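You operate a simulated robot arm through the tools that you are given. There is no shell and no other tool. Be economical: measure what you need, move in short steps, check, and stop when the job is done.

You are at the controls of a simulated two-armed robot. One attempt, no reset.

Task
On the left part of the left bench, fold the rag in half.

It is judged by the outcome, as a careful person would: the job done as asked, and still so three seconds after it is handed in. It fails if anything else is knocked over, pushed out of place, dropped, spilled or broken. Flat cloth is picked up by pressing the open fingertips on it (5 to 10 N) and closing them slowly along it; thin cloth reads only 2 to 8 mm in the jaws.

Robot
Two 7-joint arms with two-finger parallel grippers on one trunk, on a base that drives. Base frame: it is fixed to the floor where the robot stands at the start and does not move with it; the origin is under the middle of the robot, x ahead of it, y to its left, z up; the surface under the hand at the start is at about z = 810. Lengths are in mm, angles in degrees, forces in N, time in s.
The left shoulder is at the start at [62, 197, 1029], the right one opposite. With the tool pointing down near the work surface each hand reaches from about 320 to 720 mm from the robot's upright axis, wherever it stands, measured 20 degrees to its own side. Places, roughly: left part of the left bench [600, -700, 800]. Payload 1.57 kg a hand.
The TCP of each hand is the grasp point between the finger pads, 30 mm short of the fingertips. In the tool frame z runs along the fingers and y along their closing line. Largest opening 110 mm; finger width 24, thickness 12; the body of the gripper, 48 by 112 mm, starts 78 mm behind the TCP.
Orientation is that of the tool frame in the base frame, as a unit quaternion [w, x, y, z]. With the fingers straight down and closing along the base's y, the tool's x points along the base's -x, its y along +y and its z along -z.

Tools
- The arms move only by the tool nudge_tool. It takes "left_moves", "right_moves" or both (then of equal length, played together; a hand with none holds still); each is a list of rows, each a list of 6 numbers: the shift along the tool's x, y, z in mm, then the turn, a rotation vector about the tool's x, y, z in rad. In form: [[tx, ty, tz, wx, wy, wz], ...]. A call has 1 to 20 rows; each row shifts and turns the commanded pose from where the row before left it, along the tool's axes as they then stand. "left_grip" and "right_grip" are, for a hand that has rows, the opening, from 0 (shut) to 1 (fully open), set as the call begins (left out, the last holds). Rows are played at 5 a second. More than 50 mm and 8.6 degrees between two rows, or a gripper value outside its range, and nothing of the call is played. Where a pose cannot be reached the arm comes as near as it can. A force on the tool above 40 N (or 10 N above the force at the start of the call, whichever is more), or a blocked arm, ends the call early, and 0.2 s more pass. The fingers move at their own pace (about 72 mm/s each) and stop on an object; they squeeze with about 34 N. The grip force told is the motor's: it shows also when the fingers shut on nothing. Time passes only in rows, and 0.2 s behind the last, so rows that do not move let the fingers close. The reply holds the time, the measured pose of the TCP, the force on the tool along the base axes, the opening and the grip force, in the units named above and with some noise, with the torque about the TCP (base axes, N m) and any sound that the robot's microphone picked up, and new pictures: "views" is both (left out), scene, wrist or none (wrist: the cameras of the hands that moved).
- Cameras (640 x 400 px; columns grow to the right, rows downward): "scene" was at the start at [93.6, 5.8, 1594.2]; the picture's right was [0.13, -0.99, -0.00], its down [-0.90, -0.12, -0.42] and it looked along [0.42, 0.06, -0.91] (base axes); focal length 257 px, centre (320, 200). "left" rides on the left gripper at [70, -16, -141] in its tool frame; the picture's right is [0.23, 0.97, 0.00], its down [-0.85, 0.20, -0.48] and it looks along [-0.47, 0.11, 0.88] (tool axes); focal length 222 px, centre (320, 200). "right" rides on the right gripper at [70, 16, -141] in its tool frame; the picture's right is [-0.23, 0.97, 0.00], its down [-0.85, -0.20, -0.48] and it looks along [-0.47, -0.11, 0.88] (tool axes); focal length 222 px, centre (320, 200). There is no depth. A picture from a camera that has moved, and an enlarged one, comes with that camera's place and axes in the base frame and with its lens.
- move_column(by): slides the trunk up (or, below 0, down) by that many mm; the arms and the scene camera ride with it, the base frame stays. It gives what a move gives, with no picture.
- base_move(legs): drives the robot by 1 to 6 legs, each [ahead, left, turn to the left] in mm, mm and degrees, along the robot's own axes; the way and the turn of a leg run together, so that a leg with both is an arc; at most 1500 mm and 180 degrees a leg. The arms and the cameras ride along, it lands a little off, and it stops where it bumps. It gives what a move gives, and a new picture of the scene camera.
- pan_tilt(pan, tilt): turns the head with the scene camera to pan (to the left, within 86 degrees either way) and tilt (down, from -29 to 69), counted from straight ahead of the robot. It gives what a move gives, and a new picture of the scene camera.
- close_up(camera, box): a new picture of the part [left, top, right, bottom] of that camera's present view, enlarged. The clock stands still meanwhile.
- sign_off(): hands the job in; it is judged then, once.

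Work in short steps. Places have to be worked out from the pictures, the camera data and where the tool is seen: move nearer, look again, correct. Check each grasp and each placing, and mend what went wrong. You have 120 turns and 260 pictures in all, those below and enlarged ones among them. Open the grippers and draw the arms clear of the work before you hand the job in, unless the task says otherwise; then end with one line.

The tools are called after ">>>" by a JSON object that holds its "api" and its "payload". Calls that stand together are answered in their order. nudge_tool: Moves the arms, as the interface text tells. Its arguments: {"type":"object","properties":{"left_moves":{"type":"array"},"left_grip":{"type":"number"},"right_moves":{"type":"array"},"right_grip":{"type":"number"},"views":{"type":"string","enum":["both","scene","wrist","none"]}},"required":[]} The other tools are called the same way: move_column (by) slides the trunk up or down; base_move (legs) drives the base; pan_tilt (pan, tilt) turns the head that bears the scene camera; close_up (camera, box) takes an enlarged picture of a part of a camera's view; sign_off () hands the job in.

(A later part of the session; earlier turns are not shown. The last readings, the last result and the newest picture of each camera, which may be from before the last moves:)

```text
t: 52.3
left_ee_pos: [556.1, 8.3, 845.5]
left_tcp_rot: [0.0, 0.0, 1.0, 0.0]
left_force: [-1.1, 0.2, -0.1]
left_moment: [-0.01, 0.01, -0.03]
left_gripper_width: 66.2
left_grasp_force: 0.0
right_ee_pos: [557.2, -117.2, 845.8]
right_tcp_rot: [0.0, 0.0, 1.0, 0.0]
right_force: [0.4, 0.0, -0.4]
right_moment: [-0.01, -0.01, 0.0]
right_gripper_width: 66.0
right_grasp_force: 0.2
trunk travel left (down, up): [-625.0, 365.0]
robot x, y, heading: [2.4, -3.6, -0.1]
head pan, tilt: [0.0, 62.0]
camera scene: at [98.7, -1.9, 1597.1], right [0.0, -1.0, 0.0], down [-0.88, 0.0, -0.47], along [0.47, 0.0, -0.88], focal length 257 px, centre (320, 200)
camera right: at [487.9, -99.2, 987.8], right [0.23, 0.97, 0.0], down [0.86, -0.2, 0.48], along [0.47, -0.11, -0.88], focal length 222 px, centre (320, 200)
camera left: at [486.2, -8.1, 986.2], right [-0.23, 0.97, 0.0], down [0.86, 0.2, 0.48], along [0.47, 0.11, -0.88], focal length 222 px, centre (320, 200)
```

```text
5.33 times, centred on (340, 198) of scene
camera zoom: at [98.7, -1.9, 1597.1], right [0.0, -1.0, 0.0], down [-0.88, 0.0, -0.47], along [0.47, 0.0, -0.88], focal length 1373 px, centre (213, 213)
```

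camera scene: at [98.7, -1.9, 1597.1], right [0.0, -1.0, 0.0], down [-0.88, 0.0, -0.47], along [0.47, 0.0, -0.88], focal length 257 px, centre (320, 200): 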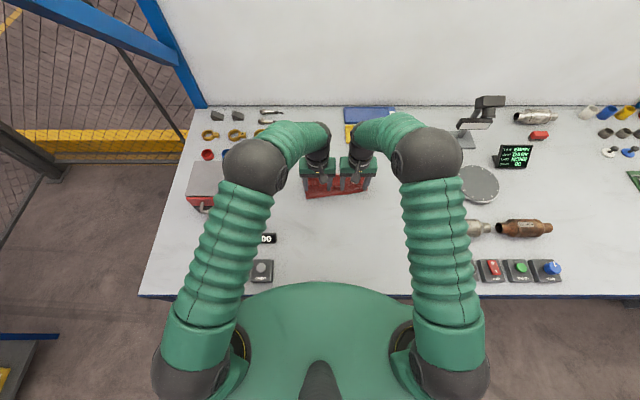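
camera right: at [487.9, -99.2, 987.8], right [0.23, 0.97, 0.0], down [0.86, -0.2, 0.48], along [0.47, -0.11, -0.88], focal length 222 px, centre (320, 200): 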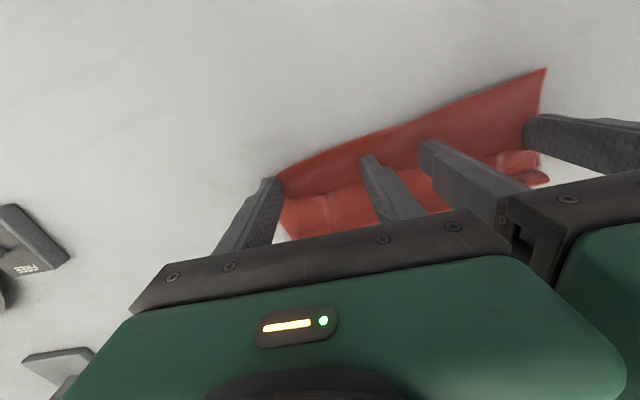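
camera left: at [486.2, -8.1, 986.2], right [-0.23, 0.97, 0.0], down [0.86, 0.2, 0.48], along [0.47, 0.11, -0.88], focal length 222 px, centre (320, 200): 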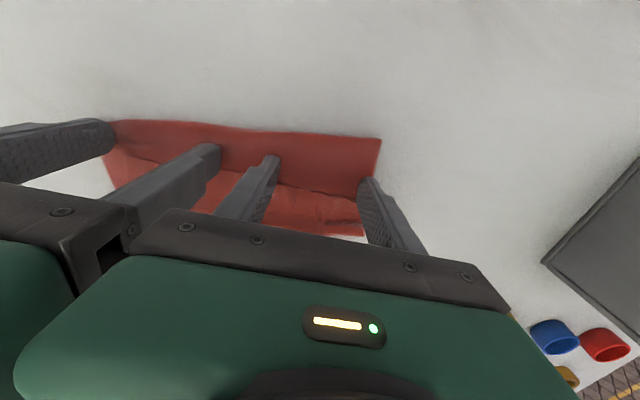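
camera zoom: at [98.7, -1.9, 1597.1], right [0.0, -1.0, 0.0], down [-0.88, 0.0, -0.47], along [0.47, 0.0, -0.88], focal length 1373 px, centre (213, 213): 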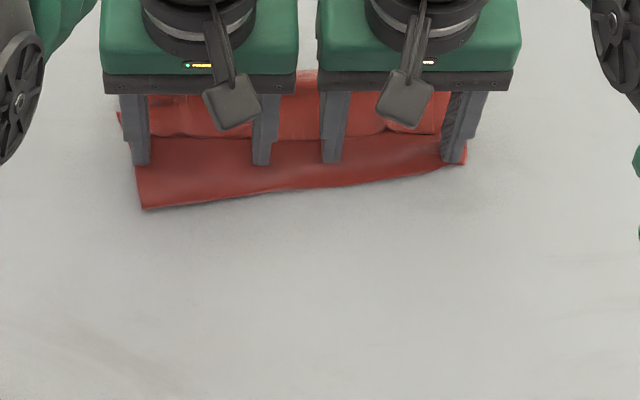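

Step limit exceeded; I repeat the retreat with smaller rows.

>>> {"api": "nudge_tool", "payload": {"left_moves": [[0, 0, -10, 0, 0, 0], [0, 0, -30, 0, 0, 0], [25, 0, -30, 0, 0, 0], [35, 5, -30, 0, 0, 0], [40, 10, 0, 0, 0, 0], [40, 10, 0, 0, 0, 0], [0, 0, 0, 0, 0, 0]], "right_moves": [[0, 0, -10, 0, 0, 0], [0, 0, -30, 0, 0, 0], [25, 0, -30, 0, 0, 0], [35, -5, -30, 0, 0, 0], [40, -10, 0, 0, 0, 0], [40, -10, 0, 0, 0, 0], [0, 0, 0, 0, 0, 0]], "views": "wrist"}}

>>> {"api": "close_up", "payload": {"camera": "scene", "box": [280, 145, 400, 220]}}

```text
t: 53.9
left_ee_pos: [414.8, 32.4, 944.7]
left_tcp_rot: [0.0, 0.0, 1.0, 0.0]
left_force: [-0.6, 0.1, 0.6]
left_moment: [-0.01, 0.01, 0.0]
left_gripper_width: 65.9
left_grasp_force: 0.0
right_ee_pos: [420.3, -140.7, 947.8]
right_tcp_rot: [-0.001, 0.0, 1.0, -0.001]
right_force: [0.1, 0.4, -0.6]
right_moment: [-0.05, 0.03, -0.01]
right_gripper_width: 66.1
right_grasp_force: 0.0
trunk travel left (down, up): [-625.0, 365.0]
robot x, y, heading: [-0.2, 1.4, 0.3]
head pan, tilt: [0.0, 62.0]
camera right: at [350.8, -124.1, 1089.3], right [0.23, 0.97, 0.0], down [0.86, -0.2, 0.48], along [0.46, -0.11, -0.88], focal length 222 px, centre (320, 200)
camera left: at [345.5, 17.4, 1086.3], right [-0.23, 0.97, 0.0], down [0.86, 0.2, 0.48], along [0.46, 0.11, -0.88], focal length 222 px, centre (320, 200)
```

right: 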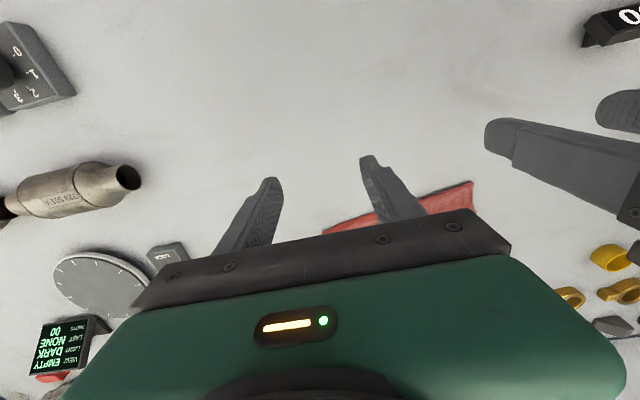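
left: 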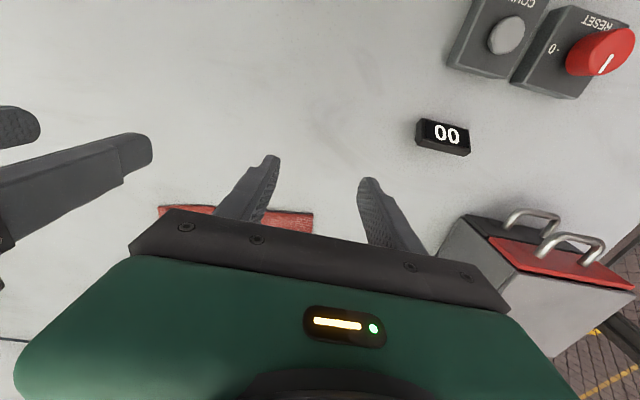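

```text
5.33 times, centred on (340, 182) of scene
camera zoom: at [98.6, -1.8, 1597.1], right [0.0, -1.0, 0.0], down [-0.88, 0.0, -0.47], along [0.47, 0.0, -0.88], focal length 1373 px, centre (213, 293)
```

zoom: 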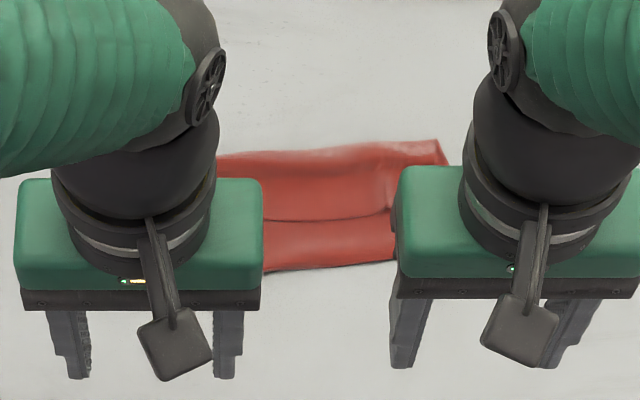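

I move the hands aside for a clean overhead look.

>>> {"api": "nudge_tool", "payload": {"left_moves": [[15, 25, -20, 0, 0, 0], [15, 25, -20, 0, 0, 0], [15, 20, 0, 0, 0, 0], [0, 0, 0, 0, 0, 0]], "right_moves": [[15, -30, -20, 0, 0, 0], [15, -30, -20, 0, 0, 0], [15, -30, 0, 0, 0, 0], [0, 0, 0, 0, 0, 0]], "views": "none"}}

>>> {"api": "close_up", "payload": {"camera": "scene", "box": [280, 145, 400, 220]}}

```text
t: 54.9
left_ee_pos: [371.3, 102.9, 985.8]
left_tcp_rot: [0.0, 0.0, 1.0, -0.001]
left_force: [0.4, 0.1, -0.2]
left_moment: [0.02, -0.02, 0.0]
left_gripper_width: 66.1
left_grasp_force: 0.0
right_ee_pos: [373.2, -231.9, 986.9]
right_tcp_rot: [-0.001, -0.001, 1.0, -0.001]
right_force: [0.1, 0.1, -0.5]
right_moment: [0.0, 0.03, 0.04]
right_gripper_width: 66.0
right_grasp_force: 0.1
trunk travel left (down, up): [-625.0, 365.0]
robot x, y, heading: [0.5, -1.6, -0.3]
head pan, tilt: [0.0, 62.0]
```

```text
5.33 times, centred on (340, 182) of scene
camera zoom: at [96.6, -2.0, 1597.2], right [0.0, -1.0, 0.0], down [-0.88, 0.0, -0.47], along [0.47, 0.0, -0.88], focal length 1373 px, centre (213, 293)
```

zoom: 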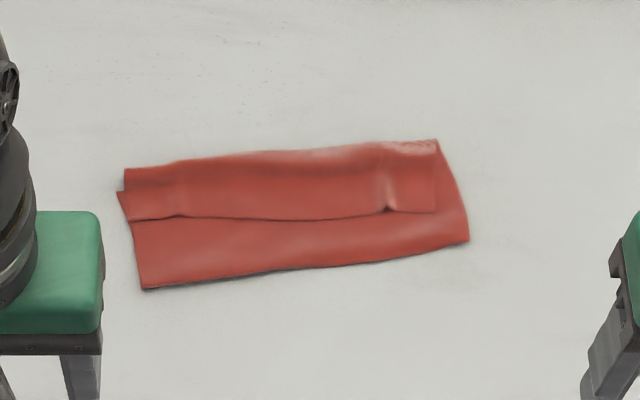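

The rag slid forward and skewed a bit: fold at x 517 (left) to 553 (right). I'll press the open fingertips on it and drag it back toward me by ~90 mm left / 115 mm right to straighten it and gain reach for a better-tilted second laying.

>>> {"api": "nudge_tool", "payload": {"left_moves": [[-34, -16, 0, 0, 0, 0], [-34, -16, 0, 0, 0, 0], [-34, -16, 0, 0, 0, 0], [-34, -16, 0, 0, 0, 0], [-34, -16, 0, 0, 0, 0], [-34, -15, 0, 0, 0, 0], [0, 0, 30, 0, 0, 0], [0, 0, 30, 0, 0, 0], [0, 0, 30, 0, 0, 0], [0, 0, 30, 0, 0, 0], [0, 0, 8, 0, 0, 0], [0, 0, 4, 0, 0, 0], [0, 0, 0, 0, 0, 0]], "right_moves": [[-36, 19, 0, 0, 0, 0], [-36, 19, 0, 0, 0, 0], [-36, 19, 0, 0, 0, 0], [-36, 19, 0, 0, 0, 0], [-36, 20, 0, 0, 0, 0], [-35, 20, 0, 0, 0, 0], [0, 0, 30, 0, 0, 0], [0, 0, 30, 0, 0, 0], [0, 0, 30, 0, 0, 0], [0, 0, 30, 0, 0, 0], [0, 0, 8, 0, 0, 0], [0, 0, 4, 0, 0, 0], [0, 0, 0, 0, 0, 0]], "views": "wrist"}}

```text
t: 57.7
left_ee_pos: [576.2, 9.5, 853.6]
left_tcp_rot: [0.0, 0.0, 1.0, 0.0]
left_force: [0.0, 0.2, 0.0]
left_moment: [0.0, 0.0, -0.03]
left_gripper_width: 66.1
left_grasp_force: 0.0
right_ee_pos: [586.6, -116.0, 854.1]
right_tcp_rot: [0.0, 0.0, 1.0, -0.001]
right_force: [0.4, 0.7, 0.4]
right_moment: [-0.01, -0.01, -0.01]
right_gripper_width: 66.0
right_grasp_force: 0.1
trunk travel left (down, up): [-625.0, 365.0]
robot x, y, heading: [-2.1, -3.1, 0.1]
head pan, tilt: [0.0, 62.0]
camera right: at [518.1, -98.3, 995.1], right [0.23, 0.97, 0.0], down [0.85, -0.2, 0.48], along [0.47, -0.11, -0.88], focal length 222 px, centre (320, 200)
camera left: at [505.6, -6.8, 996.1], right [-0.23, 0.97, 0.0], down [0.86, 0.2, 0.48], along [0.47, 0.11, -0.88], focal length 222 px, centre (320, 200)
```

right: 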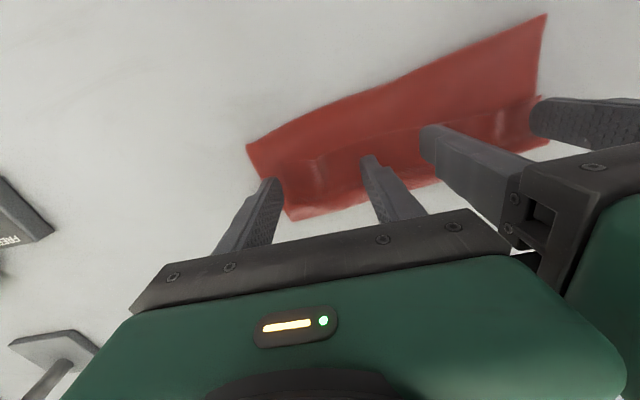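
left: 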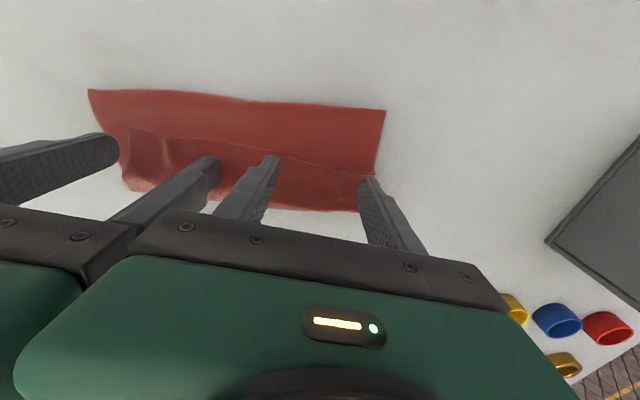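

I narrow the opening a bit so all tips stay on the cloth and press down.

>>> {"api": "nudge_tool", "payload": {"left_moves": [[0, 0, 3, 0, 0, 0], [0, 0, 3, 0, 0, 0], [0, 0, 2, 0, 0, 0], [0, 0, 1, 0, 0, 0], [0, 0, 0, 0, 0, 0]], "right_moves": [[0, 0, 3, 0, 0, 0], [0, 0, 3, 0, 0, 0], [0, 0, 2, 0, 0, 0], [0, 0, 1, 0, 0, 0], [0, 0, 0, 0, 0, 0]], "left_grip": 0.45, "right_grip": 0.45, "views": "none"}}

```text
t: 58.9
left_ee_pos: [574.1, 8.6, 844.5]
left_tcp_rot: [0.0, 0.0, 1.0, 0.0]
left_force: [0.1, 0.0, 0.1]
left_moment: [0.01, 0.01, -0.01]
left_gripper_width: 49.4
left_grasp_force: 0.0
right_ee_pos: [587.8, -115.4, 846.0]
right_tcp_rot: [0.001, -0.001, 1.0, 0.0]
right_force: [-0.6, 0.9, -0.3]
right_moment: [-0.02, 0.03, -0.02]
right_gripper_width: 49.2
right_grasp_force: 0.1
trunk travel left (down, up): [-625.0, 365.0]
robot x, y, heading: [-0.1, -1.2, -0.1]
head pan, tilt: [0.0, 62.0]
```

No contact yet; a few mm more.

>>> {"api": "nudge_tool", "payload": {"left_moves": [[0, 0, 1, 0, 0, 0], [0, 0, 1, 0, 0, 0], [0, 0, 0, 0, 0, 0]], "right_moves": [[0, 0, 1, 0, 0, 0], [0, 0, 1, 0, 0, 0], [0, 0, 0, 0, 0, 0]], "views": "none"}}

```text
t: 59.7
left_ee_pos: [574.7, 8.4, 844.0]
left_tcp_rot: [0.002, 0.0, 1.0, 0.0]
left_force: [-1.1, -0.2, 10.8]
left_moment: [0.14, -0.03, 0.01]
left_gripper_width: 49.3
left_grasp_force: 0.0
right_ee_pos: [586.8, -116.1, 844.0]
right_tcp_rot: [0.001, 0.0, 1.0, 0.0]
right_force: [-0.2, -0.3, 0.3]
right_moment: [0.02, -0.02, 0.0]
right_gripper_width: 49.3
right_grasp_force: 0.1
trunk travel left (down, up): [-625.0, 365.0]
robot x, y, heading: [0.3, -1.9, 0.0]
head pan, tilt: [0.0, 62.0]
```

Left presses 11 N; right needs about 1.3 mm more. Then I drag both back with the right going farther.

>>> {"api": "nudge_tool", "payload": {"right_moves": [[0, 0, 0.8, 0, 0, 0], [0, 0, 0.6, 0, 0, 0], [0, 0, 0, 0, 0, 0]], "views": "none"}}

>>> {"api": "nudge_tool", "payload": {"left_moves": [[7, 0, 0, 0, 0, 0], [7, 0, 0, 0, 0, 0], [7, 0, 0, 0, 0, 0], [7, 0, 0, 0, 0, 0], [7, 0, 0, 0, 0, 0], [7, 0, 0, 0, 0, 0], [0, 0, 0, 0, 0, 0]], "right_moves": [[9, 0, 0, 0, 0, 0], [9, 0, 0, 0, 0, 0], [9, 0, 0, 0, 0, 0], [9, 0, 0, 0, 0, 0], [9, 0, 0, 0, 0, 0], [9, 0, 0, 0, 0, 0], [0, 0, 0, 0, 0, 0]], "views": "wrist"}}

>>> {"api": "close_up", "payload": {"camera": "scene", "box": [280, 155, 400, 230]}}

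```text
t: 60.5
left_ee_pos: [576.0, 8.2, 843.6]
left_tcp_rot: [0.001, 0.0, 1.0, 0.0]
left_force: [1.3, -1.8, 11.9]
left_moment: [0.19, -0.07, -0.05]
left_gripper_width: 49.2
left_grasp_force: 0.0
right_ee_pos: [586.1, -116.4, 843.1]
right_tcp_rot: [0.001, 0.0, 1.0, 0.0]
right_force: [0.3, 0.1, 5.7]
right_moment: [-0.06, 0.01, 0.02]
right_gripper_width: 49.7
right_grasp_force: 0.0
trunk travel left (down, up): [-625.0, 365.0]
robot x, y, heading: [-0.3, -2.5, 0.0]
head pan, tilt: [0.0, 62.0]
```

```text
t: 62.1
left_ee_pos: [533.2, 8.0, 842.7]
left_tcp_rot: [0.0, -0.001, 1.0, 0.0]
left_force: [1.1, -0.3, 10.0]
left_moment: [0.18, -0.07, -0.06]
left_gripper_width: 49.7
left_grasp_force: 0.1
right_ee_pos: [532.5, -114.4, 843.1]
right_tcp_rot: [0.001, 0.0, 1.0, -0.001]
right_force: [3.9, 1.2, 19.0]
right_moment: [-0.22, -0.13, 0.05]
right_gripper_width: 49.6
right_grasp_force: 0.1
trunk travel left (down, up): [-625.0, 365.0]
robot x, y, heading: [1.0, -2.3, 0.1]
head pan, tilt: [0.0, 62.0]
camera right: at [462.2, -97.5, 984.1], right [0.23, 0.97, 0.0], down [0.85, -0.2, 0.48], along [0.47, -0.11, -0.88], focal length 222 px, centre (320, 200)
camera left: at [462.0, -7.8, 984.5], right [-0.23, 0.97, 0.0], down [0.85, 0.2, 0.48], along [0.47, 0.11, -0.88], focal length 222 px, centre (320, 200)
```

right: 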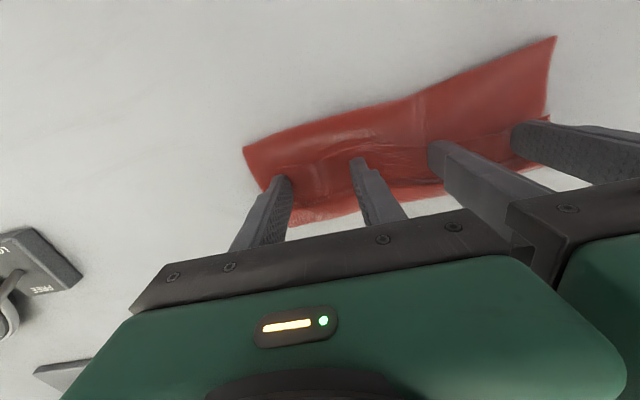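
left: 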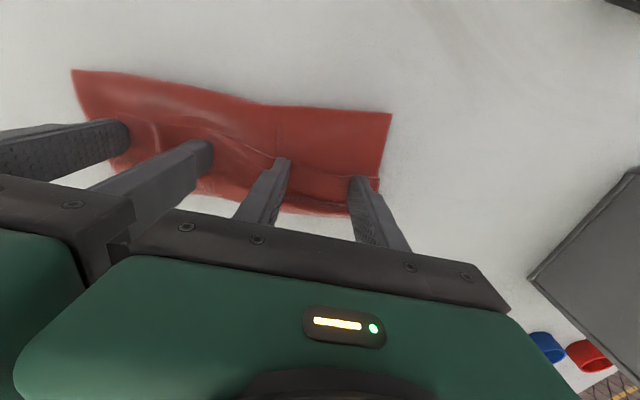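

```text
5.33 times, centred on (340, 192) of scene
camera zoom: at [94.6, -1.1, 1597.6], right [0.0, -1.0, 0.0], down [-0.88, 0.0, -0.47], along [0.47, 0.0, -0.88], focal length 1373 px, centre (213, 240)
```

zoom: 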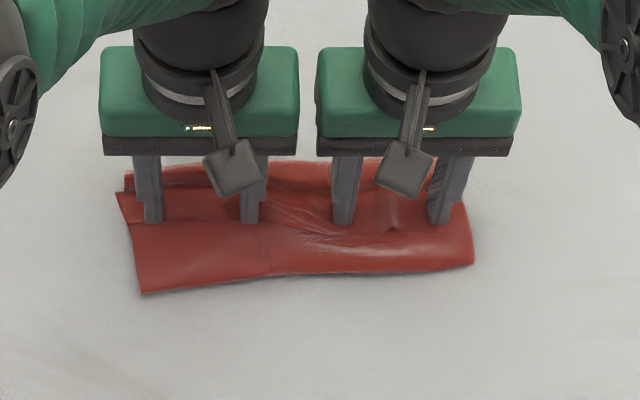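

It follows as a whole. I continue 50 mm (left) and 58 mm (right).

>>> {"api": "nudge_tool", "payload": {"left_moves": [[7, 0, 0, 0, 0, 0], [7, 0, 0, 0, 0, 0], [7, 0, 0, 0, 0, 0], [7, 0, 0, 0, 0, 0], [7, 0, 0, 0, 0, 0], [7, 0, 0, 0, 0, 0], [7, 0, 0, 0, 0, 0], [0, 0, 0, 0, 0, 0], [0, 0, -10, 0, 0, 0], [0, 0, -40, 0, 0, 0], [10, 25, -30, 0, 0, 0], [10, 35, -20, 0, 0, 0], [10, 35, 0, 0, 0, 0], [0, 0, 0, 0, 0, 0]], "right_moves": [[8, 0, 0, 0, 0, 0], [8, 0, -0.2, 0, 0, 0], [8, 0, -0.2, 0, 0, 0], [8, 0, 0, 0, 0, 0], [8, 0, 0, 0, 0, 0], [8, 0, 0, 0, 0, 0], [8, 0, 0, 0, 0, 0], [0, 0, 0, 0, 0, 0], [0, 0, -10, 0, 0, 0], [0, 0, -40, 0, 0, 0], [10, -25, -30, 0, 0, 0], [10, -35, -20, 0, 0, 0], [10, -35, 0, 0, 0, 0], [0, 0, 0, 0, 0, 0]], "views": "none"}}

>>> {"api": "close_up", "payload": {"camera": "scene", "box": [280, 165, 400, 240]}}

```text
t: 65.1
left_ee_pos: [453.5, 103.4, 941.4]
left_tcp_rot: [0.0, 0.001, 1.0, 0.0]
left_force: [0.1, 0.2, -0.3]
left_moment: [0.04, 0.03, -0.01]
left_gripper_width: 49.5
left_grasp_force: 0.1
right_ee_pos: [448.3, -206.8, 942.3]
right_tcp_rot: [-0.001, 0.0, 1.0, 0.001]
right_force: [-0.5, 1.0, 0.0]
right_moment: [-0.01, 0.03, -0.02]
right_gripper_width: 49.6
right_grasp_force: 0.1
trunk travel left (down, up): [-625.0, 365.0]
robot x, y, heading: [1.0, -1.8, -0.3]
head pan, tilt: [0.0, 62.0]
```

```text
5.33 times, centred on (340, 202) of scene
camera zoom: at [98.5, -1.8, 1597.1], right [0.0, -1.0, 0.0], down [-0.88, 0.0, -0.47], along [0.47, 0.0, -0.88], focal length 1373 px, centre (213, 187)
```

zoom: 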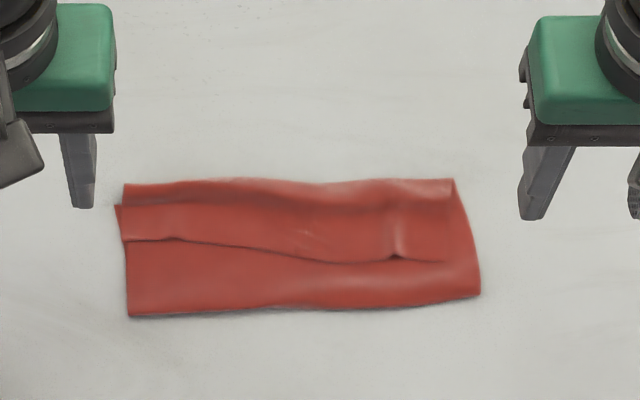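

Now straighter: strip free edge at x≈478 (left) and 465 (right), with small bumps at y≈19 and −116. I position the fingers astride these bumps.

>>> {"api": "nudge_tool", "payload": {"left_moves": [[-10, -28, 0, 0, 0, 0], [-10, -28, 0, 0, 0, 0], [-8, -28, 20, 0, 0, 0], [0, 0, 30, 0, 0, 0], [0, 0, 30, 0, 0, 0], [0, 0, 8, 0, 0, 0], [0, 0, 0, 0, 0, 0]], "right_moves": [[-8, 30, 0, 0, 0, 0], [-7, 30, 0, 0, 0, 0], [-7, 30, 20, 0, 0, 0], [0, 0, 30, 0, 0, 0], [0, 0, 30, 0, 0, 0], [0, 0, 8, 0, 0, 0], [0, 0, 0, 0, 0, 0]], "left_grip": 0.3, "right_grip": 0.3, "views": "none"}}

>>> {"api": "close_up", "payload": {"camera": "left", "box": [180, 60, 420, 210]}}

>>> {"api": "close_up", "payload": {"camera": "right", "box": [220, 60, 460, 210]}}

```text
t: 66.7
left_ee_pos: [482.8, 19.9, 855.0]
left_tcp_rot: [-0.001, 0.0, 1.0, 0.0]
left_force: [0.6, 0.4, -0.1]
left_moment: [-0.01, 0.02, 0.02]
left_gripper_width: 33.0
left_grasp_force: 0.0
right_ee_pos: [469.7, -121.1, 853.2]
right_tcp_rot: [0.0, 0.0, 1.0, 0.001]
right_force: [0.4, -0.3, -0.3]
right_moment: [0.0, -0.01, 0.0]
right_gripper_width: 32.9
right_grasp_force: 0.0
trunk travel left (down, up): [-625.0, 365.0]
robot x, y, heading: [2.0, 1.1, -0.1]
head pan, tilt: [0.0, 62.0]
```

```text
2.67 times, centred on (300, 135) of left
camera zoom: at [412.8, 3.8, 996.2], right [-0.23, 0.97, 0.0], down [0.85, 0.2, 0.48], along [0.47, 0.11, -0.88], focal length 592 px, centre (373, 373)
```

zoom: 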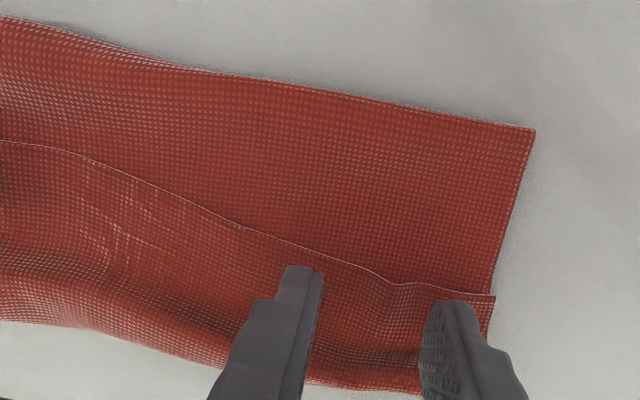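

```text
2.67 times, centred on (340, 135) of right
camera zoom: at [400.4, -103.6, 994.9], right [0.23, 0.97, 0.0], down [0.85, -0.2, 0.48], along [0.47, -0.11, -0.88], focal length 592 px, centre (267, 373)
```

zoom: 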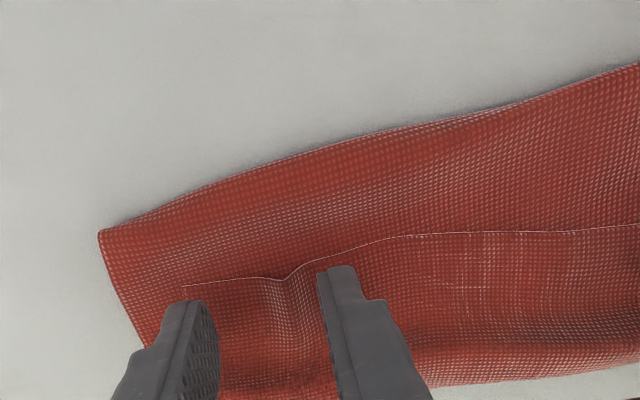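

Clear view: strip edges lie right between the fingers. I shift 4 mm toward the edge and go down gently.

>>> {"api": "nudge_tool", "payload": {"left_moves": [[4, 2, 3, 0, 0, 0], [0, 0, 3, 0, 0, 0], [0, 0, 2, 0, 0, 0], [0, 0, 1, 0, 0, 0], [0, 0, 1, 0, 0, 0], [0, 0, 0, 0, 0, 0]], "right_moves": [[4, 0, 3, 0, 0, 0], [0, 0, 3, 0, 0, 0], [0, 0, 2, 0, 0, 0], [0, 0, 1, 0, 0, 0], [0, 0, 1, 0, 0, 0], [0, 0, 0, 0, 0, 0]], "views": "none"}}

```text
t: 68.1
left_ee_pos: [478.5, 21.2, 843.5]
left_tcp_rot: [0.0, 0.0, 1.0, 0.0]
left_force: [0.3, 0.6, 1.4]
left_moment: [0.02, -0.04, 0.03]
left_gripper_width: 32.9
left_grasp_force: 0.1
right_ee_pos: [466.4, -120.7, 843.6]
right_tcp_rot: [0.001, 0.0, 1.0, 0.0]
right_force: [-0.6, 0.5, 1.1]
right_moment: [0.0, 0.01, -0.02]
right_gripper_width: 33.3
right_grasp_force: 0.1
trunk travel left (down, up): [-625.0, 365.0]
robot x, y, heading: [0.2, -0.7, -0.3]
head pan, tilt: [0.0, 62.0]
```

Light contact. I keep the press light (top layer only) and close slowly.

>>> {"api": "nudge_tool", "payload": {"left_moves": [[0, 0, 0.4, 0, 0, 0], [0, 0, 0, 0, 0, 0]], "right_moves": [[0, 0, 0.4, 0, 0, 0], [0, 0, 0, 0, 0, 0]], "left_grip": 0.23, "right_grip": 0.23, "views": "none"}}

>>> {"api": "nudge_tool", "payload": {"left_moves": [[0, 0, 0, 0, 0, 0], [0, 0, 0, 0, 0, 0]], "right_moves": [[0, 0, 0, 0, 0, 0], [0, 0, 0, 0, 0, 0]], "left_grip": 0.16, "right_grip": 0.16, "views": "none"}}

>>> {"api": "close_up", "payload": {"camera": "left", "box": [180, 60, 420, 210]}}

>>> {"api": "close_up", "payload": {"camera": "right", "box": [220, 60, 460, 210]}}

```text
t: 68.7
left_ee_pos: [479.3, 21.8, 842.4]
left_tcp_rot: [0.0, 0.0, 1.0, 0.0]
left_force: [-0.4, -0.3, 2.9]
left_moment: [0.03, 0.0, 0.0]
left_gripper_width: 24.9
left_grasp_force: 0.0
right_ee_pos: [464.9, -121.1, 845.6]
right_tcp_rot: [0.0, 0.0, 1.0, 0.0]
right_force: [-1.1, 0.4, -0.1]
right_moment: [-0.01, 0.02, 0.0]
right_gripper_width: 25.1
right_grasp_force: 0.0
trunk travel left (down, up): [-625.0, 365.0]
robot x, y, heading: [2.4, 0.7, 0.1]
head pan, tilt: [0.0, 62.0]
```

```text
t: 69.3
left_ee_pos: [479.1, 20.2, 842.8]
left_tcp_rot: [-0.001, 0.0, 1.0, 0.0]
left_force: [0.3, -0.3, 2.9]
left_moment: [0.05, 0.02, -0.01]
left_gripper_width: 17.0
left_grasp_force: 0.0
right_ee_pos: [464.9, -121.6, 844.1]
right_tcp_rot: [0.001, 0.0, 1.0, 0.001]
right_force: [0.6, -0.1, 0.8]
right_moment: [-0.01, -0.03, 0.0]
right_gripper_width: 17.4
right_grasp_force: 0.0
trunk travel left (down, up): [-625.0, 365.0]
robot x, y, heading: [1.4, -1.9, 0.0]
head pan, tilt: [0.0, 62.0]
```

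```text
2.67 times, centred on (300, 135) of left
camera zoom: at [408.8, 5.8, 985.2], right [-0.23, 0.97, 0.0], down [0.85, 0.2, 0.48], along [0.47, 0.11, -0.88], focal length 592 px, centre (373, 373)
```

zoom: 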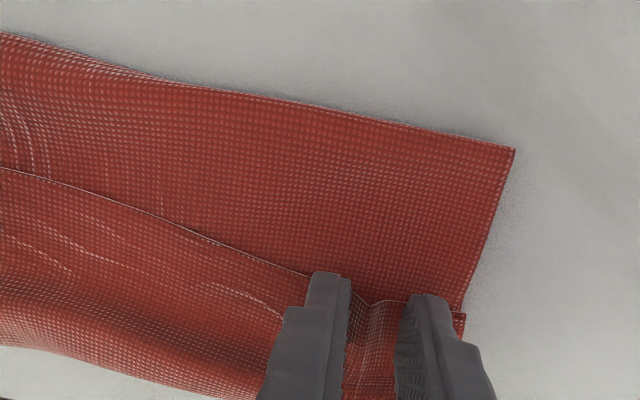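

```text
2.67 times, centred on (340, 135) of right
camera zoom: at [396.1, -103.6, 985.5], right [0.23, 0.97, 0.0], down [0.86, -0.2, 0.48], along [0.47, -0.11, -0.88], focal length 592 px, centre (267, 373)
```

zoom: 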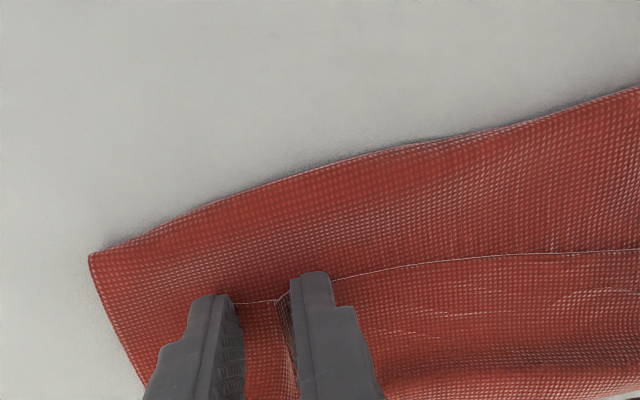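

Only the strip is gathering in both. I press the right 0.5 mm more and close fully in two steps.

>>> {"api": "nudge_tool", "payload": {"left_moves": [[0, 0, 0, 0, 0, 0], [0, 0, 0, 0, 0, 0]], "right_moves": [[0, 0, 0.6, 0, 0, 0], [0, 0, 0, 0, 0, 0]], "left_grip": 0.09, "right_grip": 0.09, "views": "none"}}

>>> {"api": "nudge_tool", "payload": {"left_moves": [[0, 0, 0, 0, 0, 0], [0, 0, 0, 0, 0, 0], [0, 0, 0, 0, 0, 0]], "right_moves": [[0, 0, 0, 0, 0, 0], [0, 0, 0, 0, 0, 0], [0, 0, 0, 0, 0, 0]], "left_grip": 0, "right_grip": 0, "views": "none"}}

>>> {"api": "close_up", "payload": {"camera": "left", "box": [180, 60, 420, 210]}}

>>> {"api": "close_up", "payload": {"camera": "right", "box": [220, 60, 460, 210]}}

```text
t: 69.9
left_ee_pos: [479.6, 22.1, 843.9]
left_tcp_rot: [0.0, 0.0, 1.0, 0.0]
left_force: [0.5, 0.2, 1.6]
left_moment: [-0.01, -0.01, -0.02]
left_gripper_width: 9.6
left_grasp_force: 0.1
right_ee_pos: [466.6, -120.3, 843.5]
right_tcp_rot: [0.0, 0.0, 1.0, 0.0]
right_force: [0.3, -0.7, 3.0]
right_moment: [0.03, 0.02, -0.01]
right_gripper_width: 9.3
right_grasp_force: 0.1
trunk travel left (down, up): [-625.0, 365.0]
robot x, y, heading: [5.0, -2.2, 0.0]
head pan, tilt: [0.0, 62.0]
```

```text
t: 70.7
left_ee_pos: [478.9, 20.6, 843.0]
left_tcp_rot: [0.0, 0.0, 1.0, -0.001]
left_force: [0.3, -1.8, 2.5]
left_moment: [-0.04, 0.01, 0.0]
left_gripper_width: 2.4
left_grasp_force: 23.8
right_ee_pos: [465.6, -120.4, 845.2]
right_tcp_rot: [0.0, 0.0, 1.0, 0.0]
right_force: [0.0, 2.5, 3.5]
right_moment: [0.05, -0.01, 0.01]
right_gripper_width: 0.0
right_grasp_force: 21.8
trunk travel left (down, up): [-625.0, 365.0]
robot x, y, heading: [2.8, -1.6, -0.0]
head pan, tilt: [0.0, 62.0]
```

```text
2.67 times, centred on (300, 135) of left
camera zoom: at [408.6, 5.8, 985.2], right [-0.23, 0.97, 0.0], down [0.85, 0.2, 0.48], along [0.47, 0.11, -0.88], focal length 592 px, centre (373, 373)
```

zoom: 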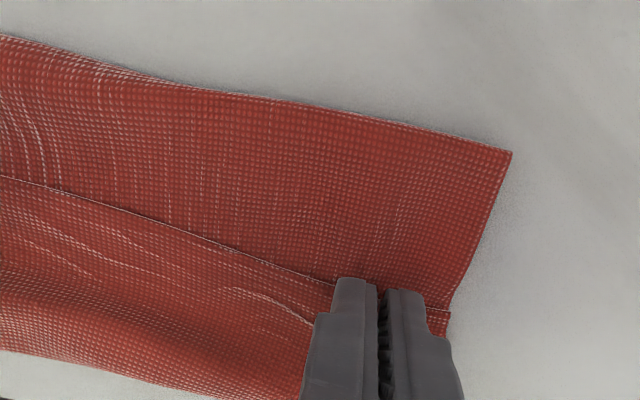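

```text
2.67 times, centred on (340, 135) of right
camera zoom: at [396.3, -103.0, 985.4], right [0.23, 0.97, 0.0], down [0.85, -0.2, 0.48], along [0.47, -0.11, -0.88], focal length 592 px, centre (267, 373)
```

zoom: 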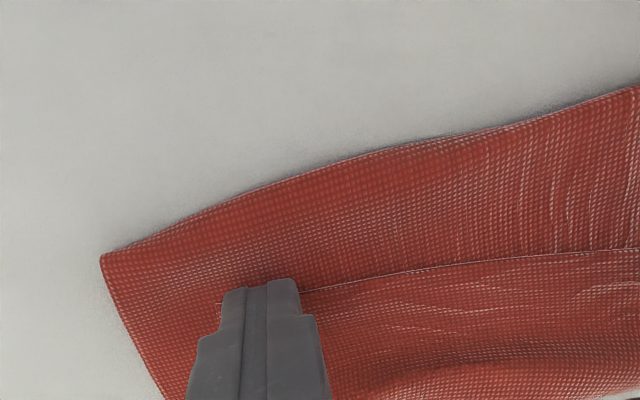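

Left caught the strip (2.4 mm); right slipped. I reopen the right, press a bit more firmly and repeat.

>>> {"api": "nudge_tool", "payload": {"right_moves": [[0, 0, -3, 0, 0, 0], [-3, 2, 0, 0, 0, 0], [0, 0, 0, 0, 0, 0], [0, 0, 3, 0, 0, 0], [0, 0, 0.5, 0, 0, 0], [0, 0, 0, 0, 0, 0]], "right_grip": 0.3, "views": "none"}}

>>> {"api": "close_up", "payload": {"camera": "right", "box": [220, 60, 460, 210]}}

```text
t: 72.1
left_ee_pos: [478.7, 21.8, 843.5]
left_tcp_rot: [-0.001, 0.0, 1.0, 0.0]
left_force: [-0.1, 0.3, 2.1]
left_moment: [0.03, -0.01, 0.05]
left_gripper_width: 2.0
left_grasp_force: 23.7
right_ee_pos: [468.2, -118.4, 845.0]
right_tcp_rot: [0.0, 0.0, 1.0, 0.0]
right_force: [-0.6, 0.6, 3.0]
right_moment: [0.08, -0.04, -0.05]
right_gripper_width: 32.4
right_grasp_force: 0.0
trunk travel left (down, up): [-625.0, 365.0]
robot x, y, heading: [0.2, -1.6, 0.3]
head pan, tilt: [0.0, 62.0]
```

```text
2.67 times, centred on (340, 135) of right
camera zoom: at [399.0, -101.1, 985.4], right [0.23, 0.97, 0.0], down [0.85, -0.2, 0.48], along [0.47, -0.11, -0.88], focal length 592 px, centre (267, 373)
```

zoom: 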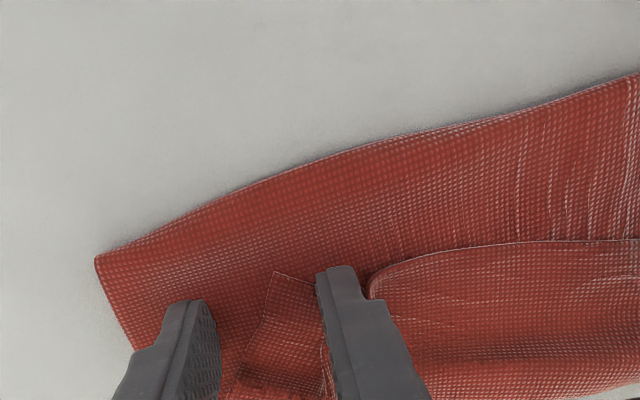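

The right end of the strip slid away. Simpler: flip the strip one end at a time. I take the right hand away, and the left lifts its end and carries it forward.

>>> {"api": "nudge_tool", "payload": {"left_moves": [[0, 0, 0, 0, 0, 0], [0, 0, 0, 0, 0, 0], [0, 0, 0, 0, 0, 0], [-3, 0, -8, 0, 0, 0], [-5, 0, -10, 0, 0, 0], [-8, 0, -10, 0, 0, 0], [-8, 0, -8, 0, 0, 0], [-10, 0, -5, 0, 0, 0], [0, 0, 0, 0, 0, 0]], "right_moves": [[0, 0, -10, 0, 0, 0], [0, -20, -30, 0, 0, 0], [0, -30, -30, 0, 0, 0], [0, -30, -30, 0, 0, 0], [0, 0, 0, 0, 0, 0], [0, 0, 0, 0, 0, 0], [0, 0, 0, 0, 0, 0], [0, 0, 0, 0, 0, 0], [0, 0, 0, 0, 0, 0]], "views": "wrist"}}

>>> {"api": "close_up", "payload": {"camera": "scene", "box": [280, 165, 400, 240]}}

```text
t: 74.1
left_ee_pos: [511.3, 22.4, 884.3]
left_tcp_rot: [0.0, 0.0, 1.0, 0.0]
left_force: [0.2, -0.2, -0.5]
left_moment: [0.01, 0.03, 0.03]
left_gripper_width: 2.2
left_grasp_force: 23.9
right_ee_pos: [468.8, -199.6, 941.6]
right_tcp_rot: [-0.001, 0.001, 1.0, 0.001]
right_force: [0.1, -0.3, 0.5]
right_moment: [0.0, -0.02, -0.02]
right_gripper_width: 32.9
right_grasp_force: 0.1
trunk travel left (down, up): [-625.0, 365.0]
robot x, y, heading: [-1.3, -3.3, 0.2]
head pan, tilt: [0.0, 62.0]
camera right: at [399.9, -181.6, 1083.1], right [0.23, 0.97, 0.0], down [0.86, -0.2, 0.48], along [0.47, -0.11, -0.88], focal length 222 px, centre (320, 200)
camera left: at [441.9, 5.0, 1025.9], right [-0.23, 0.97, 0.0], down [0.86, 0.2, 0.48], along [0.47, 0.11, -0.88], focal length 222 px, centre (320, 200)
```

right: 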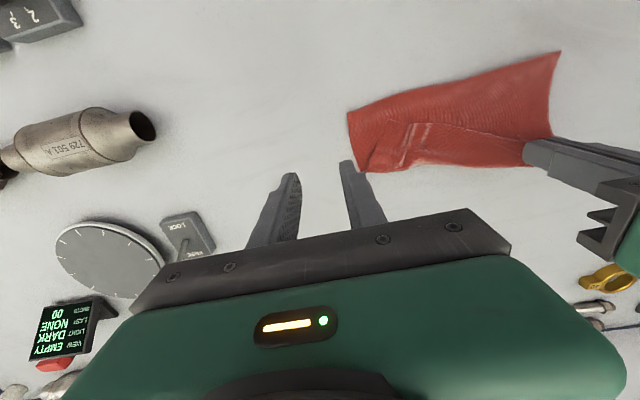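
left: 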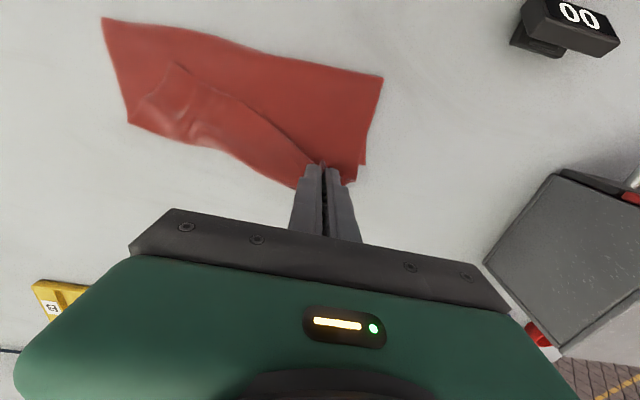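

```text
5.33 times, centred on (340, 202) of scene
camera zoom: at [98.1, -2.2, 1597.2], right [0.0, -1.0, 0.0], down [-0.88, 0.0, -0.47], along [0.47, 0.0, -0.88], focal length 1373 px, centre (213, 187)
```

zoom: 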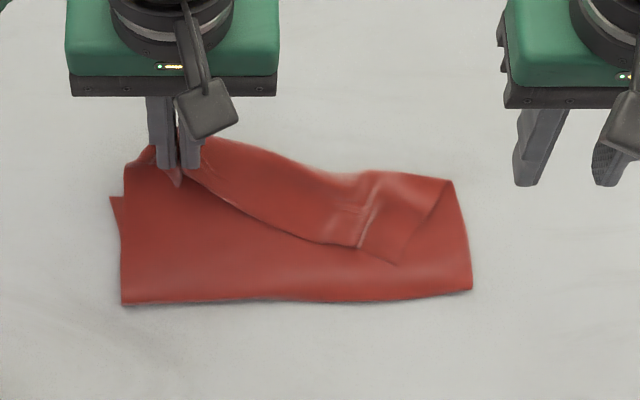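

The left end peels over well. I carry it further forward with a tilt and lower it near the crease.

>>> {"api": "nudge_tool", "payload": {"left_moves": [[-8, 0, 0, 0, 0.12, 0], [-8, 0, 0, 0, 0.12, 0], [-8, 0, 0, 0, 0.12, 0], [-8, 0, 0, 0, 0.12, 0], [-6, 0, 8, 0, 0, 0], [-6, 0, 8, 0, 0, 0], [-6, 0, 8, 0, 0, 0], [0, 0, 0, 0, 0, 0]], "views": "wrist"}}

>>> {"api": "close_up", "payload": {"camera": "scene", "box": [280, 155, 400, 230]}}

```text
t: 75.9
left_ee_pos: [546.4, 21.5, 849.3]
left_tcp_rot: [-0.238, 0.001, 0.971, 0.002]
left_force: [-1.0, 0.1, -0.3]
left_moment: [0.0, 0.01, 0.02]
left_gripper_width: 2.0
left_grasp_force: 23.8
left hand out of reach, approached as far as the arm can: row 7
right_ee_pos: [468.6, -200.0, 941.6]
right_tcp_rot: [-0.001, 0.0, 1.0, 0.0]
right_force: [0.2, -0.5, 0.9]
right_moment: [0.04, 0.01, 0.0]
right_gripper_width: 33.3
right_grasp_force: 0.0
trunk travel left (down, up): [-625.0, 365.0]
robot x, y, heading: [2.6, 2.0, 0.1]
head pan, tilt: [0.0, 62.0]
camera left: at [549.2, 5.5, 1008.0], right [-0.2, 0.97, 0.11], down [0.98, 0.2, 0.03], along [0.01, 0.11, -0.99], focal length 222 px, centre (320, 200)
```

left: 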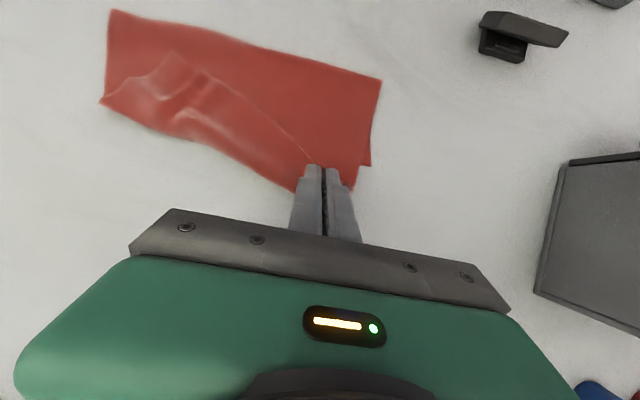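

```text
5.33 times, centred on (340, 192) of scene
camera zoom: at [98.2, -2.2, 1597.2], right [0.0, -1.0, 0.0], down [-0.88, 0.0, -0.47], along [0.47, 0.0, -0.88], focal length 1373 px, centre (213, 240)
```

zoom: 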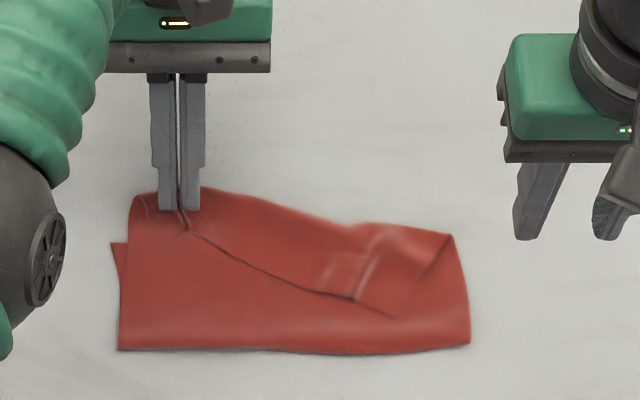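

The left arm is at its reach limit here, so I'll let go, and drag the whole rag another ~110 mm towards me so that I can lean the hand fully when flipping the strip.

>>> {"api": "nudge_tool", "payload": {"left_moves": [[0, 0, 0, 0, 0, 0], [0, 0, 0, 0, 0, 0], [0, 0, -20, 0, 0, 0], [0, 0, -30, 0, 0, 0], [0, 0, 0, 0, -0.12, 0], [0, 0, 0, 0, -0.12, 0], [0, 0, 0, 0, -0.12, 0], [0, 0, 0, 0, -0.12, 0], [0, 0, 0, 0, 0, 0]], "views": "wrist", "left_grip": 0.3}}

>>> {"api": "close_up", "payload": {"camera": "scene", "box": [280, 155, 400, 230]}}

```text
t: 77.9
left_ee_pos: [650.3, -5.1, 898.4]
left_tcp_rot: [-0.001, 0.0, 1.0, 0.0]
left_force: [0.1, 0.1, -0.7]
left_moment: [-0.01, 0.01, 0.03]
left_gripper_width: 33.1
left_grasp_force: 0.0
left hand out of reach, approached as far as the arm can: row 3, 4, 5, 6, 7, 8
right_ee_pos: [469.4, -198.4, 941.0]
right_tcp_rot: [0.001, -0.001, 1.0, 0.0]
right_force: [1.2, 0.4, 0.4]
right_moment: [0.03, -0.01, 0.02]
right_gripper_width: 32.9
right_grasp_force: 0.0
trunk travel left (down, up): [-625.0, 365.0]
robot x, y, heading: [-0.5, -3.0, -0.1]
head pan, tilt: [0.0, 62.0]
camera left: at [580.1, -20.9, 1040.5], right [-0.23, 0.97, 0.0], down [0.86, 0.2, 0.48], along [0.46, 0.11, -0.88], focal length 222 px, centre (320, 200)
```

left: 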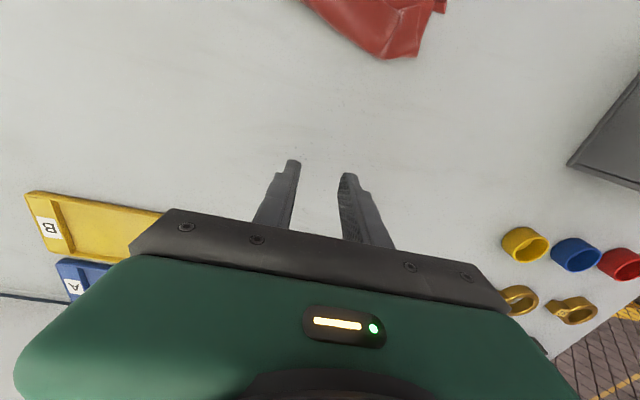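

```text
5.33 times, centred on (340, 192) of scene
camera zoom: at [98.8, -2.4, 1597.1], right [0.0, -1.0, 0.0], down [-0.88, 0.0, -0.47], along [0.47, 0.0, -0.88], focal length 1373 px, centre (213, 240)
```

zoom: 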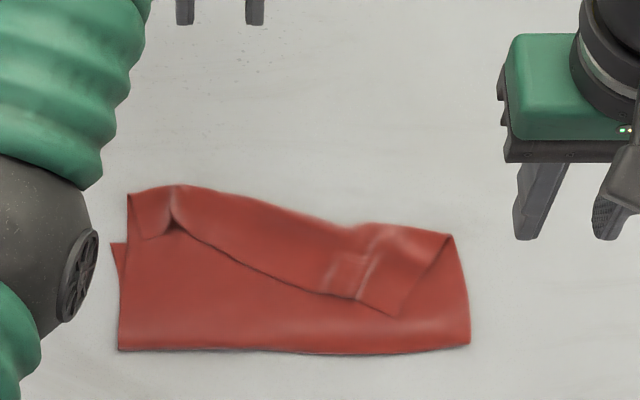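

Left hand wandered to x=650 while unreachable but touched nothing. I bring both over the rag's middle for the drag.

>>> {"api": "nudge_tool", "payload": {"left_moves": [[30, 3, 0, 0, 0, 0], [35, 3, 0, 0, 0, 0], [35, 3, 0, 0, 0, 0], [35, 3, 0, 0, 0, 0], [25, 3, 0, 0, 0, 0], [0, 0, 0, 0, 0, 0]], "right_moves": [[-3, 20, 0, 0, 0, 0], [-3, 20, 20, 0, 0, 0], [-3, 20, 25, 0, 0, 0], [-3, 23, 0, 0, 0, 0], [0, 0, 0, 0, 0, 0], [0, 0, 0, 0, 0, 0]], "views": "none", "left_grip": 0.45, "right_grip": 0.45}}

```text
t: 79.3
left_ee_pos: [641.5, -30.8, 901.5]
left_tcp_rot: [-0.001, 0.0, 1.0, 0.001]
left_force: [0.1, -1.2, 0.3]
left_moment: [-0.03, 0.02, 0.01]
left_gripper_width: 49.5
left_grasp_force: 0.1
left hand out of reach, approached as far as the arm can: row 1, 2, 3, 4, 5
right_ee_pos: [481.6, -116.0, 897.5]
right_tcp_rot: [0.0, -0.001, 1.0, 0.0]
right_force: [0.2, -0.7, -0.3]
right_moment: [-0.01, -0.01, 0.0]
right_gripper_width: 49.6
right_grasp_force: 0.1
trunk travel left (down, up): [-625.0, 365.0]
robot x, y, heading: [-0.6, -0.4, 0.2]
head pan, tilt: [0.0, 62.0]
```

The left arm seems stuck in an awkward configuration. I look at the whole scene before going on.

>>> {"api": "nudge_tool", "payload": {"left_moves": [[0, 0, -20, 0, 0, 0], [0, 0, -20, 0, 0, 0], [0, 0, 0, 0, 0, 0], [0, 0, 0, 0, 0, 0], [0, 0, 0, 0, 0, 0]], "views": "scene"}}

```text
t: 80.5
left_ee_pos: [640.5, -31.5, 943.3]
left_tcp_rot: [0.0, -0.001, 1.0, 0.0]
left_force: [-1.1, -0.1, 0.4]
left_moment: [0.02, 0.01, 0.02]
left_gripper_width: 49.4
left_grasp_force: 0.0
right_ee_pos: [481.0, -115.9, 898.8]
right_tcp_rot: [0.0, 0.001, 1.0, 0.0]
right_force: [-0.6, 0.6, -0.8]
right_moment: [0.0, 0.02, 0.01]
right_gripper_width: 49.6
right_grasp_force: 0.0
trunk travel left (down, up): [-625.0, 365.0]
robot x, y, heading: [-3.1, -1.1, 0.2]
head pan, tilt: [0.0, 62.0]
camera scene: at [98.8, -2.1, 1597.1], right [0.0, -1.0, 0.0], down [-0.88, 0.0, -0.47], along [0.47, 0.0, -0.88], focal length 257 px, centre (320, 200)
```

scene: 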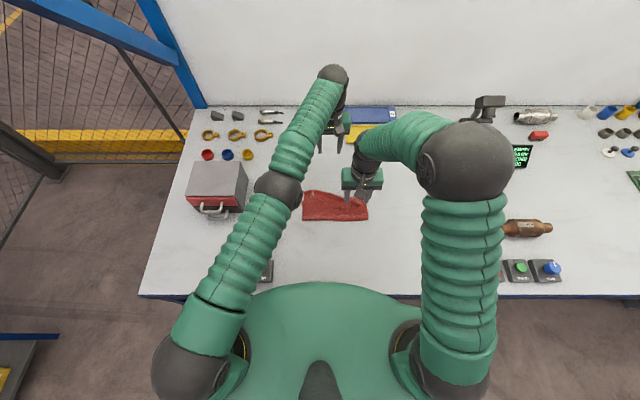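

It's straightened out near singularity, yet free. I try a smaller backward move.

>>> {"api": "nudge_tool", "payload": {"left_moves": [[10, 2, 0, 0, 0, 0], [10, 2, 0, 0, 0, 0], [10, 2, 0, 0, 0, 0], [0, 0, 0, 0, 0, 0]], "views": "none"}}

```text
t: 81.5
left_ee_pos: [636.1, -34.0, 943.0]
left_tcp_rot: [-0.002, 0.0, 1.0, 0.001]
left_force: [0.5, -0.3, -0.5]
left_moment: [-0.02, 0.0, 0.05]
left_gripper_width: 49.6
left_grasp_force: 0.2
left hand out of reach, approached as far as the arm can: row 1, 2, 3
right_ee_pos: [480.9, -114.7, 897.4]
right_tcp_rot: [0.0, 0.001, 1.0, 0.0]
right_force: [0.8, -0.1, -0.3]
right_moment: [0.04, 0.03, 0.02]
right_gripper_width: 49.5
right_grasp_force: 0.0
trunk travel left (down, up): [-625.0, 365.0]
robot x, y, heading: [-0.6, -0.2, -0.2]
head pan, tilt: [0.0, 62.0]
```

Stuck radially; I try leaning the wrist back (tips forward), which shortens the arm.

>>> {"api": "nudge_tool", "payload": {"left_moves": [[0, 0, 0, 0, -0.12, 0], [0, 0, 0, 0, -0.12, 0], [0, 0, 0, 0, -0.12, 0], [0, 0, -20, 0, 0, 0], [0, 0, -20, 0, 0, 0], [0, 0, 0, 0, 0, 0]], "views": "scene"}}

```text
t: 82.9
left_ee_pos: [701.7, -72.2, 987.7]
left_tcp_rot: [0.179, 0.0, 0.984, 0.0]
left_force: [0.0, 0.0, -0.7]
left_moment: [0.01, 0.01, -0.02]
left_gripper_width: 49.7
left_grasp_force: 0.1
left hand out of reach, approached as far as the arm can: row 1, 2, 3, 4, 5
right_ee_pos: [480.9, -114.8, 896.3]
right_tcp_rot: [0.0, 0.0, 1.0, 0.0]
right_force: [0.1, 0.7, 0.1]
right_moment: [0.0, 0.01, -0.02]
right_gripper_width: 49.7
right_grasp_force: 0.0
trunk travel left (down, up): [-625.0, 365.0]
robot x, y, heading: [0.2, -0.3, 0.0]
head pan, tilt: [0.0, 62.0]
camera scene: at [99.4, -2.4, 1597.1], right [0.0, -1.0, 0.0], down [-0.88, 0.0, -0.47], along [0.47, 0.0, -0.88], focal length 257 px, centre (320, 200)
```

scene: 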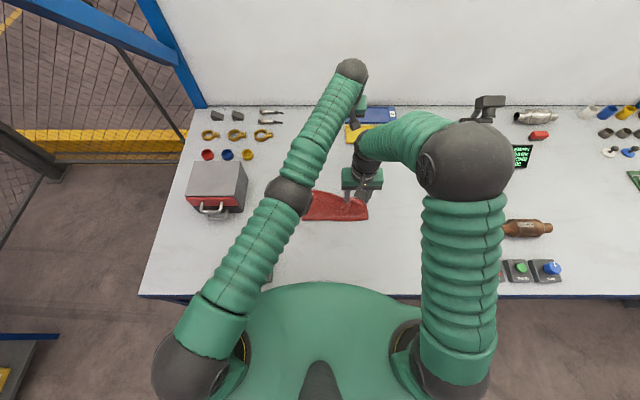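

The elbow is straight, so I command a move directly toward the left shoulder to unlock it (safe at this height).

>>> {"api": "nudge_tool", "payload": {"left_moves": [[40, 18, -6, 0, 0, 0], [40, 18, -6, 0, 0, 0], [40, 18, -6, 0, 0, 0], [0, 0, 0, 0, 0, 0]], "views": "none"}}

```text
t: 83.9
left_ee_pos: [702.2, -72.7, 983.7]
left_tcp_rot: [0.178, 0.0, 0.984, 0.001]
left_force: [-0.2, -0.2, 0.2]
left_moment: [-0.04, -0.02, -0.01]
left_gripper_width: 49.7
left_grasp_force: 0.0
left hand out of reach, approached as far as the arm can: row 1, 2, 3
right_ee_pos: [480.4, -114.7, 896.3]
right_tcp_rot: [0.0, 0.0, 1.0, 0.0]
right_force: [-0.4, 0.6, 0.3]
right_moment: [0.0, 0.01, -0.01]
right_gripper_width: 49.4
right_grasp_force: 0.1
trunk travel left (down, up): [-625.0, 365.0]
robot x, y, heading: [3.3, 1.1, -0.1]
head pan, tilt: [0.0, 62.0]
```

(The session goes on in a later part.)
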